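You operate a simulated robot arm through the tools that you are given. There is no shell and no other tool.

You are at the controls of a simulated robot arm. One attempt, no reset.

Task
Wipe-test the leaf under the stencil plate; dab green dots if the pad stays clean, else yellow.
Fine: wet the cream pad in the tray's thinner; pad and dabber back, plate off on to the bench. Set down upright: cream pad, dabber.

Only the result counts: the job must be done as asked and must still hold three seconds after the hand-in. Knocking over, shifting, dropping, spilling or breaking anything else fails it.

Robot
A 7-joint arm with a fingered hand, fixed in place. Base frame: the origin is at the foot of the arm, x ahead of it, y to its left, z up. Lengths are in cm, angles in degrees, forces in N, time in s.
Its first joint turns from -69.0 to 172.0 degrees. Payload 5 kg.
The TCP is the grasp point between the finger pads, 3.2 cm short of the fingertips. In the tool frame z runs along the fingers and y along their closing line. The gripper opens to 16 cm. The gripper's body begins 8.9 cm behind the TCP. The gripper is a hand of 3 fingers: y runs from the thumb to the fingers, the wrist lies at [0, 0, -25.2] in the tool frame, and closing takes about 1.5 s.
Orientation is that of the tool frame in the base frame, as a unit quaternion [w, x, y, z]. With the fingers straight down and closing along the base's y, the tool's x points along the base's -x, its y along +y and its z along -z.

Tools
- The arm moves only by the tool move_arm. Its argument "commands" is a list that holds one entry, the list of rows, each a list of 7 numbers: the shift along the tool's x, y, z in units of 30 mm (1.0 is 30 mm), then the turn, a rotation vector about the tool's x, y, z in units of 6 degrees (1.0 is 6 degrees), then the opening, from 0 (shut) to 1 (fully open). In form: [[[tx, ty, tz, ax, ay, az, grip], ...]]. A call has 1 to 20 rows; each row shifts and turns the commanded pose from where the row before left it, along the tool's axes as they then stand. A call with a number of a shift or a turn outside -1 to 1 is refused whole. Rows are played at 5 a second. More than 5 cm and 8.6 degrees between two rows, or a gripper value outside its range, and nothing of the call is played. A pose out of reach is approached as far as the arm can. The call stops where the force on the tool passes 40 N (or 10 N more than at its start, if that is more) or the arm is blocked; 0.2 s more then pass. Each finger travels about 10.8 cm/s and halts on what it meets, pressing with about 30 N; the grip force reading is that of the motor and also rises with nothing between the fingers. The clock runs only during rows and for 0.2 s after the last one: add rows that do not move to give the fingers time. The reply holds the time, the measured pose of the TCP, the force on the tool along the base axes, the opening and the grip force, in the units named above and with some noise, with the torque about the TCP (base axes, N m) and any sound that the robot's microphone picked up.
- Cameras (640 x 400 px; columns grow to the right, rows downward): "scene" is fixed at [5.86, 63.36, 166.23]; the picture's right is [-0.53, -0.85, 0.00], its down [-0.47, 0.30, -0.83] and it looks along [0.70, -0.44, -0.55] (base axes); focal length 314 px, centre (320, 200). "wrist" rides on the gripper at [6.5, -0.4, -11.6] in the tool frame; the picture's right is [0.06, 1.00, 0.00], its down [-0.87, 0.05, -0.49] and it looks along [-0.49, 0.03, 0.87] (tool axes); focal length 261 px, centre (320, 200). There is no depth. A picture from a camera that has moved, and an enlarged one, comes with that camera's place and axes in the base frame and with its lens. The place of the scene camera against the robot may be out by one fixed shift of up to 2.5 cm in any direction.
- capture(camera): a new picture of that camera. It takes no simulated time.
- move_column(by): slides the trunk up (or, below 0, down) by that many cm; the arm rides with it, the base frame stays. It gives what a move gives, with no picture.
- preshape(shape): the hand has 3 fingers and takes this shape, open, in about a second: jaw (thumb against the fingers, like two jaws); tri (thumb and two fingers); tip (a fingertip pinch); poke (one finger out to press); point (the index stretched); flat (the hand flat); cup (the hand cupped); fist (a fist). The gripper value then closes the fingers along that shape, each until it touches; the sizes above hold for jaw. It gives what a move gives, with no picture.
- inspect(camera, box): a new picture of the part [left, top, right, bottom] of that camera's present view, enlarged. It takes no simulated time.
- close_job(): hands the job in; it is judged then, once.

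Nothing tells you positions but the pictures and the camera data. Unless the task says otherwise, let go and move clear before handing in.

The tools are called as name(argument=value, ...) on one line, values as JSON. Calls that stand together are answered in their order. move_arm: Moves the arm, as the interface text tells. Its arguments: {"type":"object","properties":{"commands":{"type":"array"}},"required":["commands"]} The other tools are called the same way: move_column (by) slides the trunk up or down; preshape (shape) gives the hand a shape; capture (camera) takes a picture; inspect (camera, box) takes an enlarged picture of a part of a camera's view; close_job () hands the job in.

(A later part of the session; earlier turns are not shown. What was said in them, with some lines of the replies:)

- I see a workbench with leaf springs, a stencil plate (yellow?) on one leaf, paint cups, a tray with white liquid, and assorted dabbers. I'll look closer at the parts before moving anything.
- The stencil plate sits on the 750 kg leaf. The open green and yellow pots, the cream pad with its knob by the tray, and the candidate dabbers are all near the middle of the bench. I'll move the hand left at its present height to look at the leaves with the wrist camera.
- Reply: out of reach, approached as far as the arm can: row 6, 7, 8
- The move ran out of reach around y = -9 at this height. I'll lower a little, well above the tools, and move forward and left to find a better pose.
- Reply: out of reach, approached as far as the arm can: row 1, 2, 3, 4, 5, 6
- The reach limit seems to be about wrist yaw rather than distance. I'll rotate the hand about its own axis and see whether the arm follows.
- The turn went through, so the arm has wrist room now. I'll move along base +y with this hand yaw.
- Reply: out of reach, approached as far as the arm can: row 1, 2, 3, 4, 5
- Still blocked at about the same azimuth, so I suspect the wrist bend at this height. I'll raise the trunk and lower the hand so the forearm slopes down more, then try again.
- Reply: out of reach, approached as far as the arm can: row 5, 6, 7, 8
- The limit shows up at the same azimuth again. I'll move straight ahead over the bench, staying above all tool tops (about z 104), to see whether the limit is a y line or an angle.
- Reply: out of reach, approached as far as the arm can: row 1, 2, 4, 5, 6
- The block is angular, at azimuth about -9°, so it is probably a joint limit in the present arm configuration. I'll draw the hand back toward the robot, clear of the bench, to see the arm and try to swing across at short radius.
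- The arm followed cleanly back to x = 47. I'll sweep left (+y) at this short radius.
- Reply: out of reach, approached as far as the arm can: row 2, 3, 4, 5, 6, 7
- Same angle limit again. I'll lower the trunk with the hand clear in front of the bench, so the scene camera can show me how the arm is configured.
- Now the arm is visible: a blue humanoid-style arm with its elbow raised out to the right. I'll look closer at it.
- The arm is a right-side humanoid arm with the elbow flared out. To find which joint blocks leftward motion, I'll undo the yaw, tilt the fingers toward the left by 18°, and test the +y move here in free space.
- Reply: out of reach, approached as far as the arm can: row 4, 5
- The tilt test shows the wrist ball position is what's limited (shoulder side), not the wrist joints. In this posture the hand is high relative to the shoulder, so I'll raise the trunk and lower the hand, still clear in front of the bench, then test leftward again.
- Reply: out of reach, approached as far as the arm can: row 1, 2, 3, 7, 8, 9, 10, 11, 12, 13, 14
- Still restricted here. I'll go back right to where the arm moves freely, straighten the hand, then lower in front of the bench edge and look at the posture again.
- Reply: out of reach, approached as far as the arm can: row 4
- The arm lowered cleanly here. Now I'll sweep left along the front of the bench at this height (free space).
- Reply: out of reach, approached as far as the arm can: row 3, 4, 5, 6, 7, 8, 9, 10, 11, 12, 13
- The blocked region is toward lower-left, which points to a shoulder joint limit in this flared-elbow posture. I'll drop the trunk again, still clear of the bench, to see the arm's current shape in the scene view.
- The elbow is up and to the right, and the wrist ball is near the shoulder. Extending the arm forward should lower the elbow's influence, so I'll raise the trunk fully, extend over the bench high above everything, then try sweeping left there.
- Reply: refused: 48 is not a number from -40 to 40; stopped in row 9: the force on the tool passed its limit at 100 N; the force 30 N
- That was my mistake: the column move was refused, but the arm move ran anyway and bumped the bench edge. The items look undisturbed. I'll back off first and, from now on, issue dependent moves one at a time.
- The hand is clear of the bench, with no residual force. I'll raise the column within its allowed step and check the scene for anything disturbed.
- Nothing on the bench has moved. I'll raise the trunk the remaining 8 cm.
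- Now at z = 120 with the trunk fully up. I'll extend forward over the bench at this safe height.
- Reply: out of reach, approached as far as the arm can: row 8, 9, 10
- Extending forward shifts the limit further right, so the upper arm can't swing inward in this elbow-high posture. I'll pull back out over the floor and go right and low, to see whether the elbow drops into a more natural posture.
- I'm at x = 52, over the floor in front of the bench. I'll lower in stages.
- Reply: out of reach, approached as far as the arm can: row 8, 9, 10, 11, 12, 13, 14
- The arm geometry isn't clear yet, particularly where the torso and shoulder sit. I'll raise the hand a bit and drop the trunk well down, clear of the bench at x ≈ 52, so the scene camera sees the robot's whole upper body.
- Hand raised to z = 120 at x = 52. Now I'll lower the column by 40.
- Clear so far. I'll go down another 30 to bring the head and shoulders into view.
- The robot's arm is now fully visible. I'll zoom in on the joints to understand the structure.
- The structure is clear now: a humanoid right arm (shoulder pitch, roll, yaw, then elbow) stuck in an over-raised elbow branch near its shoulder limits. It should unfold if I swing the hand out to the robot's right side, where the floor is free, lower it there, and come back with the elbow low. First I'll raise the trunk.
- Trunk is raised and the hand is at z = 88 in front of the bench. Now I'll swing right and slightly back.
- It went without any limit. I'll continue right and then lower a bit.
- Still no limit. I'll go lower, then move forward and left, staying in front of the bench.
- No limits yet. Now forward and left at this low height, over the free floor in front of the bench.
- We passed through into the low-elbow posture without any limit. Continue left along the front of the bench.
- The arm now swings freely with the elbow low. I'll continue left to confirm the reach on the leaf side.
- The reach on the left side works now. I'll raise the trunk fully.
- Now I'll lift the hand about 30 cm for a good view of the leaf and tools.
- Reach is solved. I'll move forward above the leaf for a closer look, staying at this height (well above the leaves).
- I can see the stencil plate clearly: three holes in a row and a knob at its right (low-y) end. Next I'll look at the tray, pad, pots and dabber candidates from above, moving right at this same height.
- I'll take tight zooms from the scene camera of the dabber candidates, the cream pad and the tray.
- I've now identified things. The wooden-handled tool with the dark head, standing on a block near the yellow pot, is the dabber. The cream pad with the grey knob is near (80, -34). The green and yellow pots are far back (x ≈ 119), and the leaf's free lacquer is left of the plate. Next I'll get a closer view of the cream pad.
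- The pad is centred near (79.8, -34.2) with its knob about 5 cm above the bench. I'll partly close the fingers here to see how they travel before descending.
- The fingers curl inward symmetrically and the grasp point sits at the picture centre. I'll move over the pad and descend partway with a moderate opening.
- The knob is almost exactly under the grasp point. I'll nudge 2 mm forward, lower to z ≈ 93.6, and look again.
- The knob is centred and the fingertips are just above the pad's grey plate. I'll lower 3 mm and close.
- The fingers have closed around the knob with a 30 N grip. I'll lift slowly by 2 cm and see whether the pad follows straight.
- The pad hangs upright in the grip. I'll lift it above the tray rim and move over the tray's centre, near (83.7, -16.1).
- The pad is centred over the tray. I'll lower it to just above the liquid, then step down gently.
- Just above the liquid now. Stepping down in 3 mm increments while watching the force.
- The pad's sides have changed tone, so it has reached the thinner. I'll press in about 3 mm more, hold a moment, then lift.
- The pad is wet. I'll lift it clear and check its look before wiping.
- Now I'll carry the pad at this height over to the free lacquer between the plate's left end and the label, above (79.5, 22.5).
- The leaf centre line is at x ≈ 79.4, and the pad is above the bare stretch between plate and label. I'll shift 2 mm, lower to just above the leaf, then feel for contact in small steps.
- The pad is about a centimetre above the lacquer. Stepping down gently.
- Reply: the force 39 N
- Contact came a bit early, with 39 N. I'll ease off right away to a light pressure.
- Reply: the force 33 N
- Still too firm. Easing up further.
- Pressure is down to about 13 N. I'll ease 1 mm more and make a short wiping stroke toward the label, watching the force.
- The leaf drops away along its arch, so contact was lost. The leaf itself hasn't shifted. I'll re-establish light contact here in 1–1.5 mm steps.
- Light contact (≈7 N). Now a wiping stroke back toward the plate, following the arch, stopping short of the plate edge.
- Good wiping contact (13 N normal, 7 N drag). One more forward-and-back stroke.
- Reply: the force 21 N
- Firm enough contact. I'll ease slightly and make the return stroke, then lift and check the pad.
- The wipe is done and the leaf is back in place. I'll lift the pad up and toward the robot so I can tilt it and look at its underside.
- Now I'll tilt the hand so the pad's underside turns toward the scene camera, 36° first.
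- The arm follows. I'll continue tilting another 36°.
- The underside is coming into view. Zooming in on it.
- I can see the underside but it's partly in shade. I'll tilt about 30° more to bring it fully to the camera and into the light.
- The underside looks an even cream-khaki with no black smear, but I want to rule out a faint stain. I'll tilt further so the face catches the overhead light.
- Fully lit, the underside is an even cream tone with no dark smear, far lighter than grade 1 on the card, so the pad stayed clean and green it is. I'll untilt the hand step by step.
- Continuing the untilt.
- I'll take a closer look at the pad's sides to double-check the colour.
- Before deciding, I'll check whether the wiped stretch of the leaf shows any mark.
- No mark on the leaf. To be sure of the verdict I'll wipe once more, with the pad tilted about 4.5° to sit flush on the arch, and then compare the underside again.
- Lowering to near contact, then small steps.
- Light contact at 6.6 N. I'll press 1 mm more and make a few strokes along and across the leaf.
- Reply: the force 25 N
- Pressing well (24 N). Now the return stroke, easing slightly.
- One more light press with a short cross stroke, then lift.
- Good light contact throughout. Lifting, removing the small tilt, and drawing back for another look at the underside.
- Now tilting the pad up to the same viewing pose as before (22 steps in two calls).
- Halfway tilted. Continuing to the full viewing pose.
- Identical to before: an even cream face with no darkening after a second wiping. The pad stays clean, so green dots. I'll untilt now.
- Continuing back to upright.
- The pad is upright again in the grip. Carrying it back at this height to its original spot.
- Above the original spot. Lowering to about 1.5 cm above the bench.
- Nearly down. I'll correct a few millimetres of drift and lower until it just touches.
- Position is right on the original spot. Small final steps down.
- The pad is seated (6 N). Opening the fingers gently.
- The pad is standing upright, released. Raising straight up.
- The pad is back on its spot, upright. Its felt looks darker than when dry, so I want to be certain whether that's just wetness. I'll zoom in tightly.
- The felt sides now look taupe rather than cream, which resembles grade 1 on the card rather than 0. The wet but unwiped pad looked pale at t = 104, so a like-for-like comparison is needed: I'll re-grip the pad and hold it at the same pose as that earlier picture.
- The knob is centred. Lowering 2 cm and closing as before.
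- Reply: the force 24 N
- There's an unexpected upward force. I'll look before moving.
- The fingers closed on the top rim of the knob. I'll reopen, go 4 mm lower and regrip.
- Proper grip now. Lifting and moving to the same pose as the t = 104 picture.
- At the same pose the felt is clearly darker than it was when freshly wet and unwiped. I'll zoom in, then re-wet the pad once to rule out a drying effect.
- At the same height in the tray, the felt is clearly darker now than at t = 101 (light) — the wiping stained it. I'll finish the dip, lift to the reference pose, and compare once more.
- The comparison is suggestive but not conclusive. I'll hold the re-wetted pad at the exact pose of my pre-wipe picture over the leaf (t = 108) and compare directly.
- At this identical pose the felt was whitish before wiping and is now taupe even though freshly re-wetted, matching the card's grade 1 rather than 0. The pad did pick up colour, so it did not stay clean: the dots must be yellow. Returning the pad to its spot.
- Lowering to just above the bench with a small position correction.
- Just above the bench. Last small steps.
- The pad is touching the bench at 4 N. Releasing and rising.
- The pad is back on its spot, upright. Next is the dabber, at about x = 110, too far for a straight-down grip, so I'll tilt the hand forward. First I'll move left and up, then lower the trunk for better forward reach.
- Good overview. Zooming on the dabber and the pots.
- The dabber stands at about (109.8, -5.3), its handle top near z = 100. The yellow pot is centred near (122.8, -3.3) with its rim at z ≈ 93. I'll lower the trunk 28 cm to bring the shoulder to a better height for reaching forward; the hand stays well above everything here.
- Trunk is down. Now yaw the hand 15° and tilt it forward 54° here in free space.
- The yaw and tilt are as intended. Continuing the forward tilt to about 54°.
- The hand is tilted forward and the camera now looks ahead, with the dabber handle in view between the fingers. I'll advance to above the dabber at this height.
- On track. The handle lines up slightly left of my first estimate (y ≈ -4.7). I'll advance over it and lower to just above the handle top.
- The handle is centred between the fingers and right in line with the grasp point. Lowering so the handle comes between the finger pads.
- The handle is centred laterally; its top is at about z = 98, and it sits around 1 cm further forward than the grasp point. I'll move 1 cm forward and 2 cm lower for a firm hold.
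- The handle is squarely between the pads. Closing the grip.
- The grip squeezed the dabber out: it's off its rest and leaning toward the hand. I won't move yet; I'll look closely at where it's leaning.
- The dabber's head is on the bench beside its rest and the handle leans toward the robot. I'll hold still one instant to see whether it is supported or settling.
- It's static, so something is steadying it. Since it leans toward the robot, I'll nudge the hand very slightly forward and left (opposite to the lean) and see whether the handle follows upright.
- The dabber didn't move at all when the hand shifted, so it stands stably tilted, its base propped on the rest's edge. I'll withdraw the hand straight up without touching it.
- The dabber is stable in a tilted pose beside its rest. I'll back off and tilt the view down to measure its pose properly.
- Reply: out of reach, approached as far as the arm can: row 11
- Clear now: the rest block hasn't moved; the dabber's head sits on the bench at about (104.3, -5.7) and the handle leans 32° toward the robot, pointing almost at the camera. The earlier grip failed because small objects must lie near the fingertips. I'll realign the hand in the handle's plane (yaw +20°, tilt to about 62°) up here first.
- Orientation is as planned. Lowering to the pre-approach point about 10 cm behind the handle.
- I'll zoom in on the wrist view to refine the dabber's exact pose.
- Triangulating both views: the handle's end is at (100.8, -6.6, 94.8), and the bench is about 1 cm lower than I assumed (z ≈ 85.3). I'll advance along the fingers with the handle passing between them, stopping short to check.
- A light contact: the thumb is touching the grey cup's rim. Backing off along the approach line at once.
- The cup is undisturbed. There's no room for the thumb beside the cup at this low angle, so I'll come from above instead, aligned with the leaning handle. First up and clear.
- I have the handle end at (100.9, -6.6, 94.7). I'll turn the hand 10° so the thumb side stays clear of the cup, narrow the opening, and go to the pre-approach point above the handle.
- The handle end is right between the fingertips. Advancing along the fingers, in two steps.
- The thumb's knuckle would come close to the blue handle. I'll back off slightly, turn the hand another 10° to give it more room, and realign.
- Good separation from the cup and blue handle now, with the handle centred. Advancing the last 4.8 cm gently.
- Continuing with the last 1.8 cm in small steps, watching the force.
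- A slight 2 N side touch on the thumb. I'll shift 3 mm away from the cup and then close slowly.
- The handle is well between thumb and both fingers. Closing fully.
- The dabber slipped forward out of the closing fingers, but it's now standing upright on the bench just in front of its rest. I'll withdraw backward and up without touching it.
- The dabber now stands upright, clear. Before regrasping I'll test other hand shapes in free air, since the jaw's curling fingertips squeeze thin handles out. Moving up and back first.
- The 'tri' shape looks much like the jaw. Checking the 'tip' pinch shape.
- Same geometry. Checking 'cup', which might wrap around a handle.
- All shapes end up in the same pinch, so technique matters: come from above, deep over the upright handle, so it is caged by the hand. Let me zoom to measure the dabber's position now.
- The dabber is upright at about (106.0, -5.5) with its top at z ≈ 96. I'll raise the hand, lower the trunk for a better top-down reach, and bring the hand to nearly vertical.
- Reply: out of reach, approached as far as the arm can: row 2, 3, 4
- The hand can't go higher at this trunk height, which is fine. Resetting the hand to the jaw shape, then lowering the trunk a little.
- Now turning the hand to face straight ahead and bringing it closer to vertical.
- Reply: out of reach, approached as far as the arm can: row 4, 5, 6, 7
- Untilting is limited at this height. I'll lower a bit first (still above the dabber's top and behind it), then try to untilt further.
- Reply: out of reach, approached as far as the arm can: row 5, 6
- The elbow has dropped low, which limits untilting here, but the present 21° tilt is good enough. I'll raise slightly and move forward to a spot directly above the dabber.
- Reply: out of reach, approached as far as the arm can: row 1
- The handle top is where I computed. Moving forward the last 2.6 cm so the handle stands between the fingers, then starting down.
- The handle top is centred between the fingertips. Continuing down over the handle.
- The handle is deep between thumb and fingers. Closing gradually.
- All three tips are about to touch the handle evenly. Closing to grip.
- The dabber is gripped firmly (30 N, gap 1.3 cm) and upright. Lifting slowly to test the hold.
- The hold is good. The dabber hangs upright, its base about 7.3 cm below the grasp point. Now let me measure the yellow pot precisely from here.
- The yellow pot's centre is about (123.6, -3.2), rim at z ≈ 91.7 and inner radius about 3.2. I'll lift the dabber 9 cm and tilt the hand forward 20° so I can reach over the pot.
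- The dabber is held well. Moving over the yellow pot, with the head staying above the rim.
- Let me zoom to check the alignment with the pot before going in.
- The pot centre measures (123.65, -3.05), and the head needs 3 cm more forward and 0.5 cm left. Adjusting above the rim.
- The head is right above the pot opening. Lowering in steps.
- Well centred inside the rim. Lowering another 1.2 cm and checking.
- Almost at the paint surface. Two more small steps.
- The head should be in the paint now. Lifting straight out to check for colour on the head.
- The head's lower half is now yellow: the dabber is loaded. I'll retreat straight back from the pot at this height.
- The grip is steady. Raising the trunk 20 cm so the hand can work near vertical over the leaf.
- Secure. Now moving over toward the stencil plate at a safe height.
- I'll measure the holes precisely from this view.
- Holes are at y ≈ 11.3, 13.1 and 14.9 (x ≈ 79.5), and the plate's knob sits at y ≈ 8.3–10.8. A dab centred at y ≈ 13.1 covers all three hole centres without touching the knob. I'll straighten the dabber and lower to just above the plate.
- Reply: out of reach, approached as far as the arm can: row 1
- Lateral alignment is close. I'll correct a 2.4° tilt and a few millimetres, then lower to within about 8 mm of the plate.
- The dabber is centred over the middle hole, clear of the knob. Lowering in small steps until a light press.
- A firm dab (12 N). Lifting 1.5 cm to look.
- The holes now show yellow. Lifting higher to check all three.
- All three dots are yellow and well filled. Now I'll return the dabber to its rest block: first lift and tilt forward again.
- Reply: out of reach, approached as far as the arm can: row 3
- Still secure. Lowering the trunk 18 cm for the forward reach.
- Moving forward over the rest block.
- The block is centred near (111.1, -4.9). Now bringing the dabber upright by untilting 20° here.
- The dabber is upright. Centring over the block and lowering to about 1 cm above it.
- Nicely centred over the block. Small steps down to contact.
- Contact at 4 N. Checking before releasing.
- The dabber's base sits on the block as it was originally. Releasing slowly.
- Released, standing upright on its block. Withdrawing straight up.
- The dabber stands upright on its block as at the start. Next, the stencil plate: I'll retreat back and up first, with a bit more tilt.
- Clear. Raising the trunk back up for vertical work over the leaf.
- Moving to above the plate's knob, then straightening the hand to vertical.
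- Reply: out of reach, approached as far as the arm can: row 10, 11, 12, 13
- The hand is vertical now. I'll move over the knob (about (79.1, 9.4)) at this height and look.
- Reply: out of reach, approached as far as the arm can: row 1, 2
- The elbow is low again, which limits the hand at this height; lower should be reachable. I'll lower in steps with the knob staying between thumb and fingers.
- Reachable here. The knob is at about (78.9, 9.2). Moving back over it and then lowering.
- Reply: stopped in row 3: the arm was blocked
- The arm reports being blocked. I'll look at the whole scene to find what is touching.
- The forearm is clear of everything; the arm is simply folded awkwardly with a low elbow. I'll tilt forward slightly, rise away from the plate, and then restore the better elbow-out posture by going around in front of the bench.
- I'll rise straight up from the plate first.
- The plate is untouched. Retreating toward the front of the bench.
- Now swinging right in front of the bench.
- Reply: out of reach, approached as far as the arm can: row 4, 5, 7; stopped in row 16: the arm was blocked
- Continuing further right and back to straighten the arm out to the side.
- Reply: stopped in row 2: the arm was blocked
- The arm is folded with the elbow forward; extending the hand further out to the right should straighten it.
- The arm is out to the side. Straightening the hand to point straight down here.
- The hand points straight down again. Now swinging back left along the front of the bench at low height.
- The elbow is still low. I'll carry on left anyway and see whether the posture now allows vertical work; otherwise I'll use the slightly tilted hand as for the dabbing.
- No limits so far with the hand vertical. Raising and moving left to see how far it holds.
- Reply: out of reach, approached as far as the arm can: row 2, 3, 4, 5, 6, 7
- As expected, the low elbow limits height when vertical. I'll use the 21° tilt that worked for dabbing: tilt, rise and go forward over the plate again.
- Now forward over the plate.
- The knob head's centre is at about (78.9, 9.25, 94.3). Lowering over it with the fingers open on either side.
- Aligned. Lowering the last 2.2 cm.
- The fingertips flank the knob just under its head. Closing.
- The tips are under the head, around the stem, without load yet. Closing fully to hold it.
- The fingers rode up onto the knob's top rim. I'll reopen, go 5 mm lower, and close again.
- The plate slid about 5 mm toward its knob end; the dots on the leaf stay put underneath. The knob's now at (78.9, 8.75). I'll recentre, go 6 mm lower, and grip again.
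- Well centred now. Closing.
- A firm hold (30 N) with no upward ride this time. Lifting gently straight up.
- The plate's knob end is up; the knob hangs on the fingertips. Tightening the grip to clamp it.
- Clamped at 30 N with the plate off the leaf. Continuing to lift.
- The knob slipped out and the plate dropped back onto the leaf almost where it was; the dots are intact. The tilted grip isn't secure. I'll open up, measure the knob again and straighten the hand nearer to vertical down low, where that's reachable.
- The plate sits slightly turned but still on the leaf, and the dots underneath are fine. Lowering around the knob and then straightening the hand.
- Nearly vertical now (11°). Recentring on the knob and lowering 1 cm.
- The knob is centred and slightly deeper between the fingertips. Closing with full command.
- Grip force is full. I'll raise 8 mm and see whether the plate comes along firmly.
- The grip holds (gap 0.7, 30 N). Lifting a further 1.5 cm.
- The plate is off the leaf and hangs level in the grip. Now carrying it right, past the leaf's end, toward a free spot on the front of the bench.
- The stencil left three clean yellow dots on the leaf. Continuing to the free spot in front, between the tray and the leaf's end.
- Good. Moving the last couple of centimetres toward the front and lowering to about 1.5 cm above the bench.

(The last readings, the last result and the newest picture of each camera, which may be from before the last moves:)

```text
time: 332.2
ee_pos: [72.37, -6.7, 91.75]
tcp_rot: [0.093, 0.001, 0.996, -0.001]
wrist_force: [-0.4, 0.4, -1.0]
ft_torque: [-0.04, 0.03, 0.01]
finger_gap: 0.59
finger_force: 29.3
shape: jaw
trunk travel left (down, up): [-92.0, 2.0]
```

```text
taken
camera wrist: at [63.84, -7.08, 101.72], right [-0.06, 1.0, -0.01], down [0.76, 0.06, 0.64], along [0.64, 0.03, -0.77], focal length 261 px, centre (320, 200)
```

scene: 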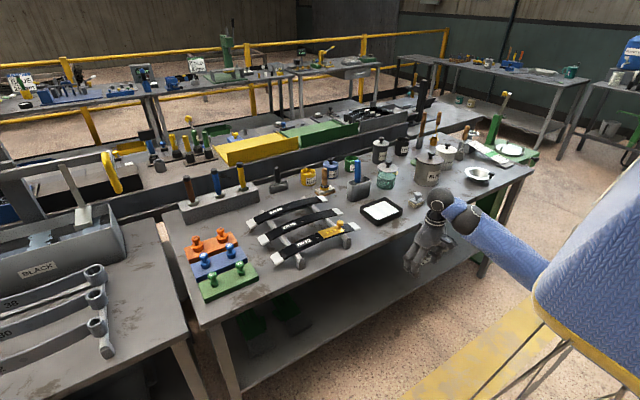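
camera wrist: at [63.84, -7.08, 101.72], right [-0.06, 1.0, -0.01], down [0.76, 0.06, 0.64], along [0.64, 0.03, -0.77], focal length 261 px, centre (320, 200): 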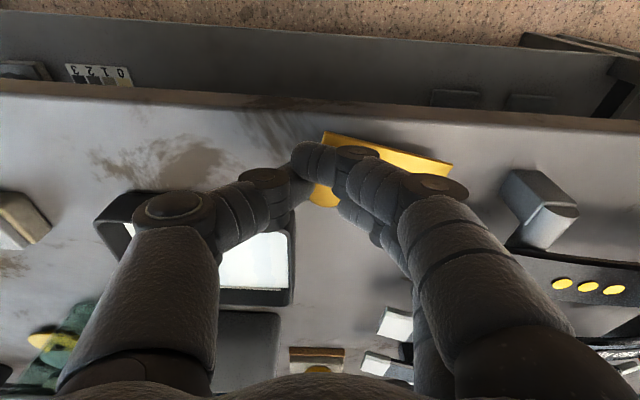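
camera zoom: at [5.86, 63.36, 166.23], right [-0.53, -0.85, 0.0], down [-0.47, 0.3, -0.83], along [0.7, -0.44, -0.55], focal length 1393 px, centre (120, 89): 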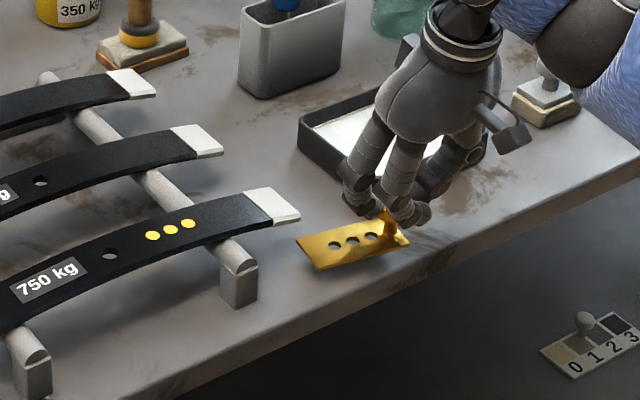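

The plate hovers over a clear patch of bench. Lowering to contact.

move_arm(commands=[[[0.02, -0.05, 0.15, 0, 0, 0, 0.0], [0.02, -0.05, 0.15, 0, 0, 0, 0.0], [0, 0, 0, 0, 0, 0, 0.0]]])

inspect(camera="scene", box=[330, 200, 390, 260])

```text
time: 333.0
ee_pos: [72.47, -7.13, 90.84]
tcp_rot: [0.093, 0.001, 0.996, -0.002]
wrist_force: [-0.4, 0.3, -1.1]
ft_torque: [-0.03, 0.02, -0.02]
finger_gap: 0.61
finger_force: 30.1
shape: jaw
trunk travel left (down, up): [-92.0, 2.0]
```

```text
6.67 times, centred on (360, 230) of scene
camera zoom: at [5.86, 63.36, 166.23], right [-0.53, -0.85, 0.0], down [-0.47, 0.3, -0.83], along [0.7, -0.44, -0.55], focal length 2090 px, centre (53, 0)
```

zoom: 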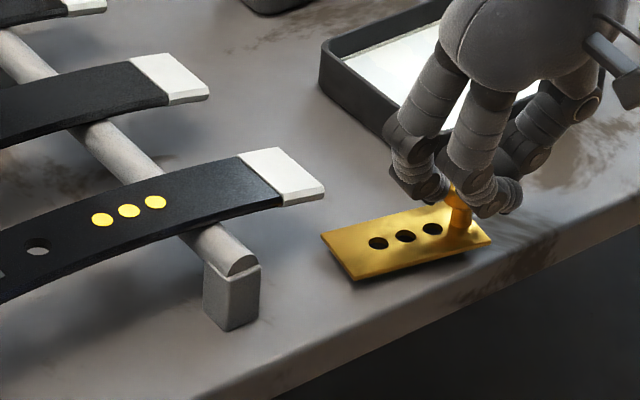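

move_arm(commands=[[[0.01, 0, 0.1, 0, 0, 0, 0.0], [0.01, 0, 0.08, 0, 0, 0, 0.0], [0, 0, 0, 0, 0, 0, 0.0]]])

```text
time: 333.8
ee_pos: [72.45, -7.12, 90.27]
tcp_rot: [0.094, -0.001, 0.996, -0.002]
wrist_force: [0.6, -0.3, -1.1]
ft_torque: [0.0, -0.01, 0.02]
finger_gap: 0.61
finger_force: 30.2
shape: jaw
trunk travel left (down, up): [-92.0, 2.0]
```

move_arm(commands=[[[0.01, 0, 0.07, 0, 0, 0, 0.0], [0, 0, 0, 0, 0, 0, 0.0]]])

inspect(camera="scene", box=[330, 200, 390, 260])

```text
time: 334.4
ee_pos: [72.36, -6.98, 90.04]
tcp_rot: [0.093, 0.0, 0.996, -0.001]
wrist_force: [-1.4, -1.7, 2.3]
ft_torque: [0.03, -0.05, -0.01]
finger_gap: 0.61
finger_force: 29.8
shape: jaw
trunk travel left (down, up): [-92.0, 2.0]
```

```text
6.67 times, centred on (360, 230) of scene
camera zoom: at [5.86, 63.36, 166.23], right [-0.53, -0.85, 0.0], down [-0.47, 0.3, -0.83], along [0.7, -0.44, -0.55], focal length 2090 px, centre (53, 0)
```

zoom: 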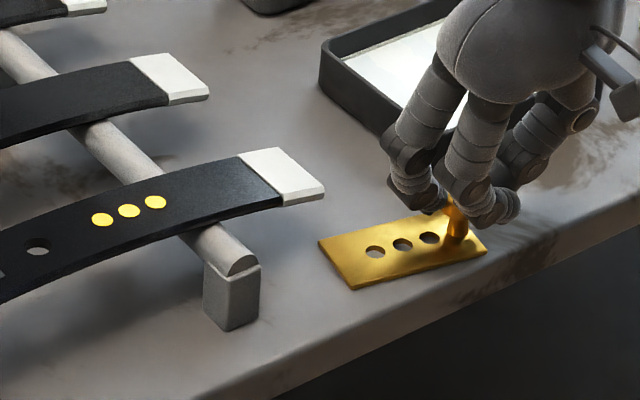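

The plate rests on the bench. Opening the fingers.

move_arm(commands=[[[0, 0, 0, 0, 0, 0, 0.06], [0, 0, 0, 0, 0, 0, 0.12], [0, 0, 0, 0, 0, 0, 0.2], [0, 0, 0, 0, 0, 0, 0.28], [0, 0, 0, 0, 0, 0, 0.32], [0, 0, 0, 0, 0, 0, 0.32]]])

capture(camera="wrist")

inspect(camera="scene", box=[330, 200, 390, 260])

```text
time: 335.8
ee_pos: [72.46, -6.92, 90.15]
tcp_rot: [0.093, 0.0, 0.996, -0.001]
wrist_force: [-0.9, 0.2, 0.3]
ft_torque: [0.01, -0.03, 0.0]
finger_gap: 5.07
finger_force: 0.0
shape: jaw
trunk travel left (down, up): [-92.0, 2.0]
```

```text
taken
camera wrist: at [63.9, -7.39, 100.07], right [-0.06, 1.0, -0.01], down [0.76, 0.06, 0.64], along [0.64, 0.03, -0.76], focal length 261 px, centre (320, 200)
```

wrist: 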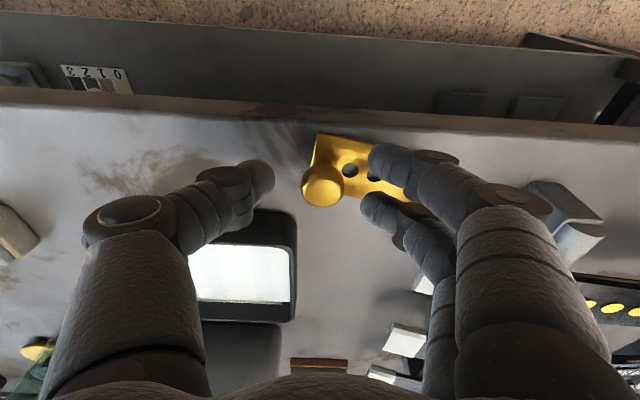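

```text
6.67 times, centred on (360, 230) of scene
camera zoom: at [5.86, 63.36, 166.23], right [-0.53, -0.85, 0.0], down [-0.47, 0.3, -0.83], along [0.7, -0.44, -0.55], focal length 2090 px, centre (53, 0)
```

zoom: 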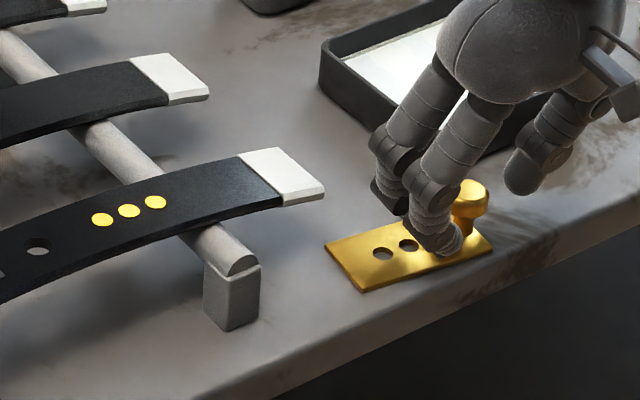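

The plate is down and free. Rising with a gradual forward tilt to stay within reach.

move_arm(commands=[[[-0.09, 0, -0.4, 0, -0.5, 0, 0.34], [-0.1, 0, -0.5, 0, -0.7, 0, 0.36], [-0.15, 0, -0.6, 0, -0.8, 0, 0.4], [-0.25, 0, -0.8, 0, -0.8, 0, 0.4], [-0.35, 0, -0.85, 0, -0.8, 0, 0.4], [-0.4, 0, -0.85, 0, 0, 0, 0.4], [-0.4, 0, -0.85, 0, 0, 0, 0.4]]])

capture(camera="wrist")

inspect(camera="scene", box=[300, 180, 410, 270])

```text
time: 337.4
ee_pos: [71.06, -7.21, 105.68]
tcp_rot: [0.279, -0.001, 0.96, -0.001]
wrist_force: [-0.7, -1.1, -0.4]
ft_torque: [0.04, 0.02, 0.06]
finger_gap: 6.33
finger_force: 0.0
shape: jaw
trunk travel left (down, up): [-92.0, 2.0]
```

```text
taken
camera wrist: at [59.45, -7.56, 111.84], right [-0.05, 1.0, -0.04], down [0.47, 0.06, 0.88], along [0.88, 0.03, -0.47], focal length 261 px, centre (320, 200)
```

wrist: 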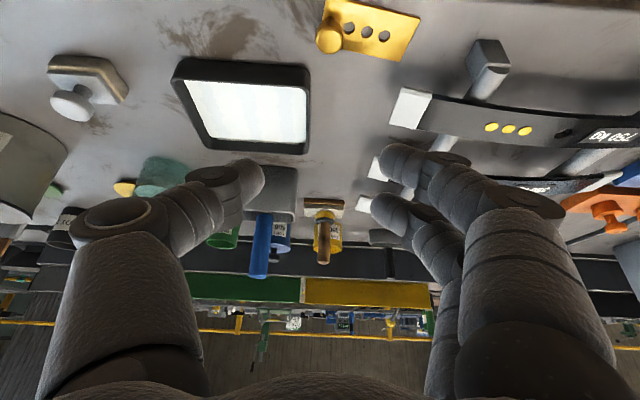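

```text
4.44 times, centred on (355, 225) of scene
camera zoom: at [5.86, 63.36, 166.23], right [-0.53, -0.85, 0.0], down [-0.47, 0.3, -0.83], along [0.7, -0.44, -0.55], focal length 1393 px, centre (164, 89)
```

zoom: 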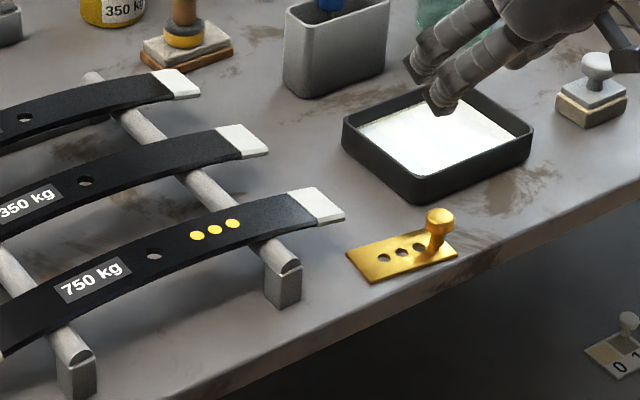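

Everything looks in place: plate on the bench, three yellow dots, dabber upright on its block. I'll move the hand clear and check each item.

move_arm(commands=[[[0.7, -0.3, -0.75, 0, 0, 0, 0.5], [0.7, -0.3, -0.75, 0, 0, 0, 0.5], [0.7, -0.3, -0.75, 0, 0, 0, 0.5], [0.7, -0.3, -0.75, 0, 0, 0, 0.5], [0.7, -0.3, -0.75, 0, 0, 0, 0.5]]])

capture(camera="scene")

inspect(camera="scene", box=[395, 180, 435, 220])

inspect(camera="scene", box=[240, 140, 400, 270])

```text
time: 338.6
ee_pos: [56.11, -11.77, 109.57]
tcp_rot: [0.279, 0.0, 0.96, -0.001]
wrist_force: [0.2, -0.6, -0.4]
ft_torque: [0.01, -0.02, 0.04]
finger_gap: 7.94
finger_force: 0.1
shape: jaw
trunk travel left (down, up): [-92.0, 2.0]
```

```text
taken
```

scene: 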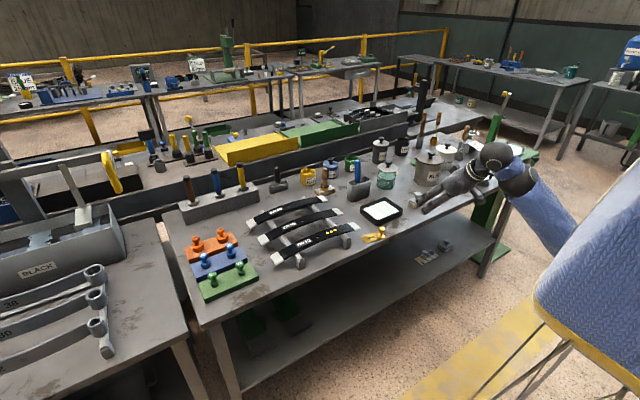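

```text
10.00 times, centred on (415, 200) of scene
camera zoom: at [5.86, 63.36, 166.23], right [-0.53, -0.85, 0.0], down [-0.47, 0.3, -0.83], along [0.7, -0.44, -0.55], focal length 3135 px, centre (-630, 200)
```

zoom: 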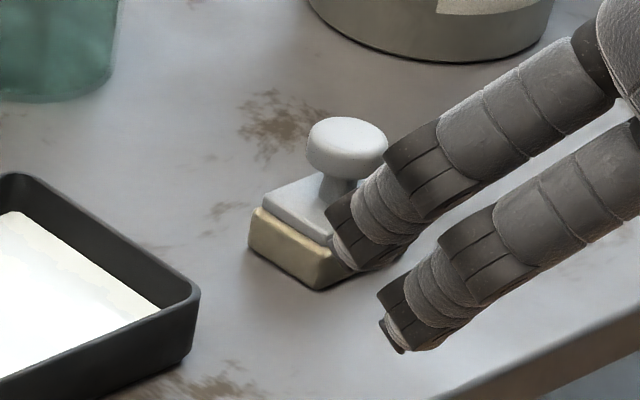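

```text
3.08 times, centred on (320, 205) of scene
camera zoom: at [5.86, 63.36, 166.23], right [-0.53, -0.85, 0.0], down [-0.47, 0.3, -0.83], along [0.7, -0.44, -0.55], focal length 965 px, centre (320, 185)
```

zoom: 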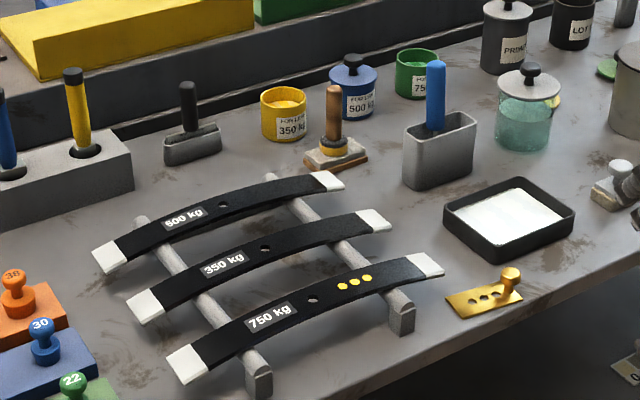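

All items check out against the first picture: leaves, tray, cup, pots and pad are in their original places, the dabber stands on its block, the plate lies on the bench, and the leaf carries three yellow dots. I'll draw the hand further back before handing in.

move_arm(commands=[[[0.7, 0, -0.6, 0, 0, 0, 0.5], [0.7, 0, -0.6, 0, 0, 0, 0.5], [0.7, 0, -0.6, 0, 0, 0, 0.5], [0, 0, 0, 0, 0, 0, 0.5], [0, 0, 0, 0, 0, 0, 0.5]]])

inspect(camera="scene", box=[300, 130, 450, 260])

inspect(camera="scene", box=[395, 180, 435, 220])

```text
time: 339.8
ee_pos: [51.18, -10.28, 108.25]
tcp_rot: [0.278, 0.0, 0.961, -0.001]
wrist_force: [0.2, -0.7, -0.7]
ft_torque: [0.01, -0.02, -0.02]
finger_gap: 7.97
finger_force: 0.1
shape: jaw
out of reach, approached as far as the arm can: row 2, 3
trunk travel left (down, up): [-92.0, 2.0]
```

```text
3.08 times, centred on (375, 195) of scene
camera zoom: at [5.86, 63.36, 166.23], right [-0.53, -0.85, 0.0], down [-0.47, 0.3, -0.83], along [0.7, -0.44, -0.55], focal length 965 px, centre (151, 215)
```

zoom: 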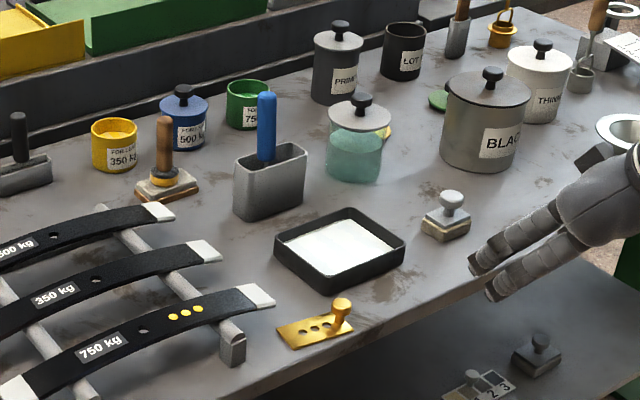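

```text
10.00 times, centred on (415, 200) of scene
camera zoom: at [5.86, 63.36, 166.23], right [-0.53, -0.85, 0.0], down [-0.47, 0.3, -0.83], along [0.7, -0.44, -0.55], focal length 3135 px, centre (-630, 200)
```

zoom: 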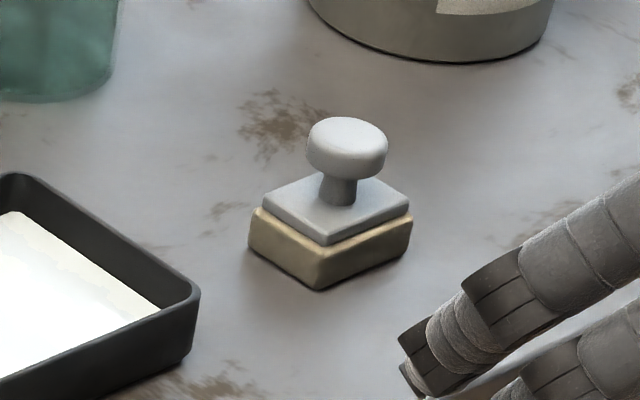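

Everything is set: the pad and dabber stand upright in their places, the plate lies on the bench, the leaf has three yellow dots because the pad picked up colour, and the hand is clear. Handing in.

close_job()

```text
The job is handed in.
```

I've handed the job in. The wipe test read as "not clean", so the three dots on the 750 kg leaf are yellow. That reading is the least certain part of the job.

- **Wipe test:** I wet the cream pad in the tray's thinner and wiped the leaf to the left of the stencil plate, between plate and label. Its underside showed no black smear. The felt had gone from pale to taupe, though, and stayed taupe after I wet it again. That looked closest to grade 1 on the card, so I took the pad as stained. It is a judgement from the camera pictures, and the dots can't be undone.
- **Pad:** it is back on its original spot, upright.
- **Dabber:** my first two grips squeezed it out. The first tipped it off its rest block and the second left it upright on the bench beside it. The next grip held. I loaded it from the yellow pot, made one dab that filled all three holes, and set it back upright on its block.
- **Stencil plate:** it slid a few millimetres on the leaf and slipped once before I got a firm grip. It now lies on the bench in front, between the tray and the leaf's end. The dots look clean.
- **Bumps:** early on the hand struck the bench edge with about 100 N, and later the thumb lightly touched the grey cup. Compared with the first pictures, nothing else has moved.
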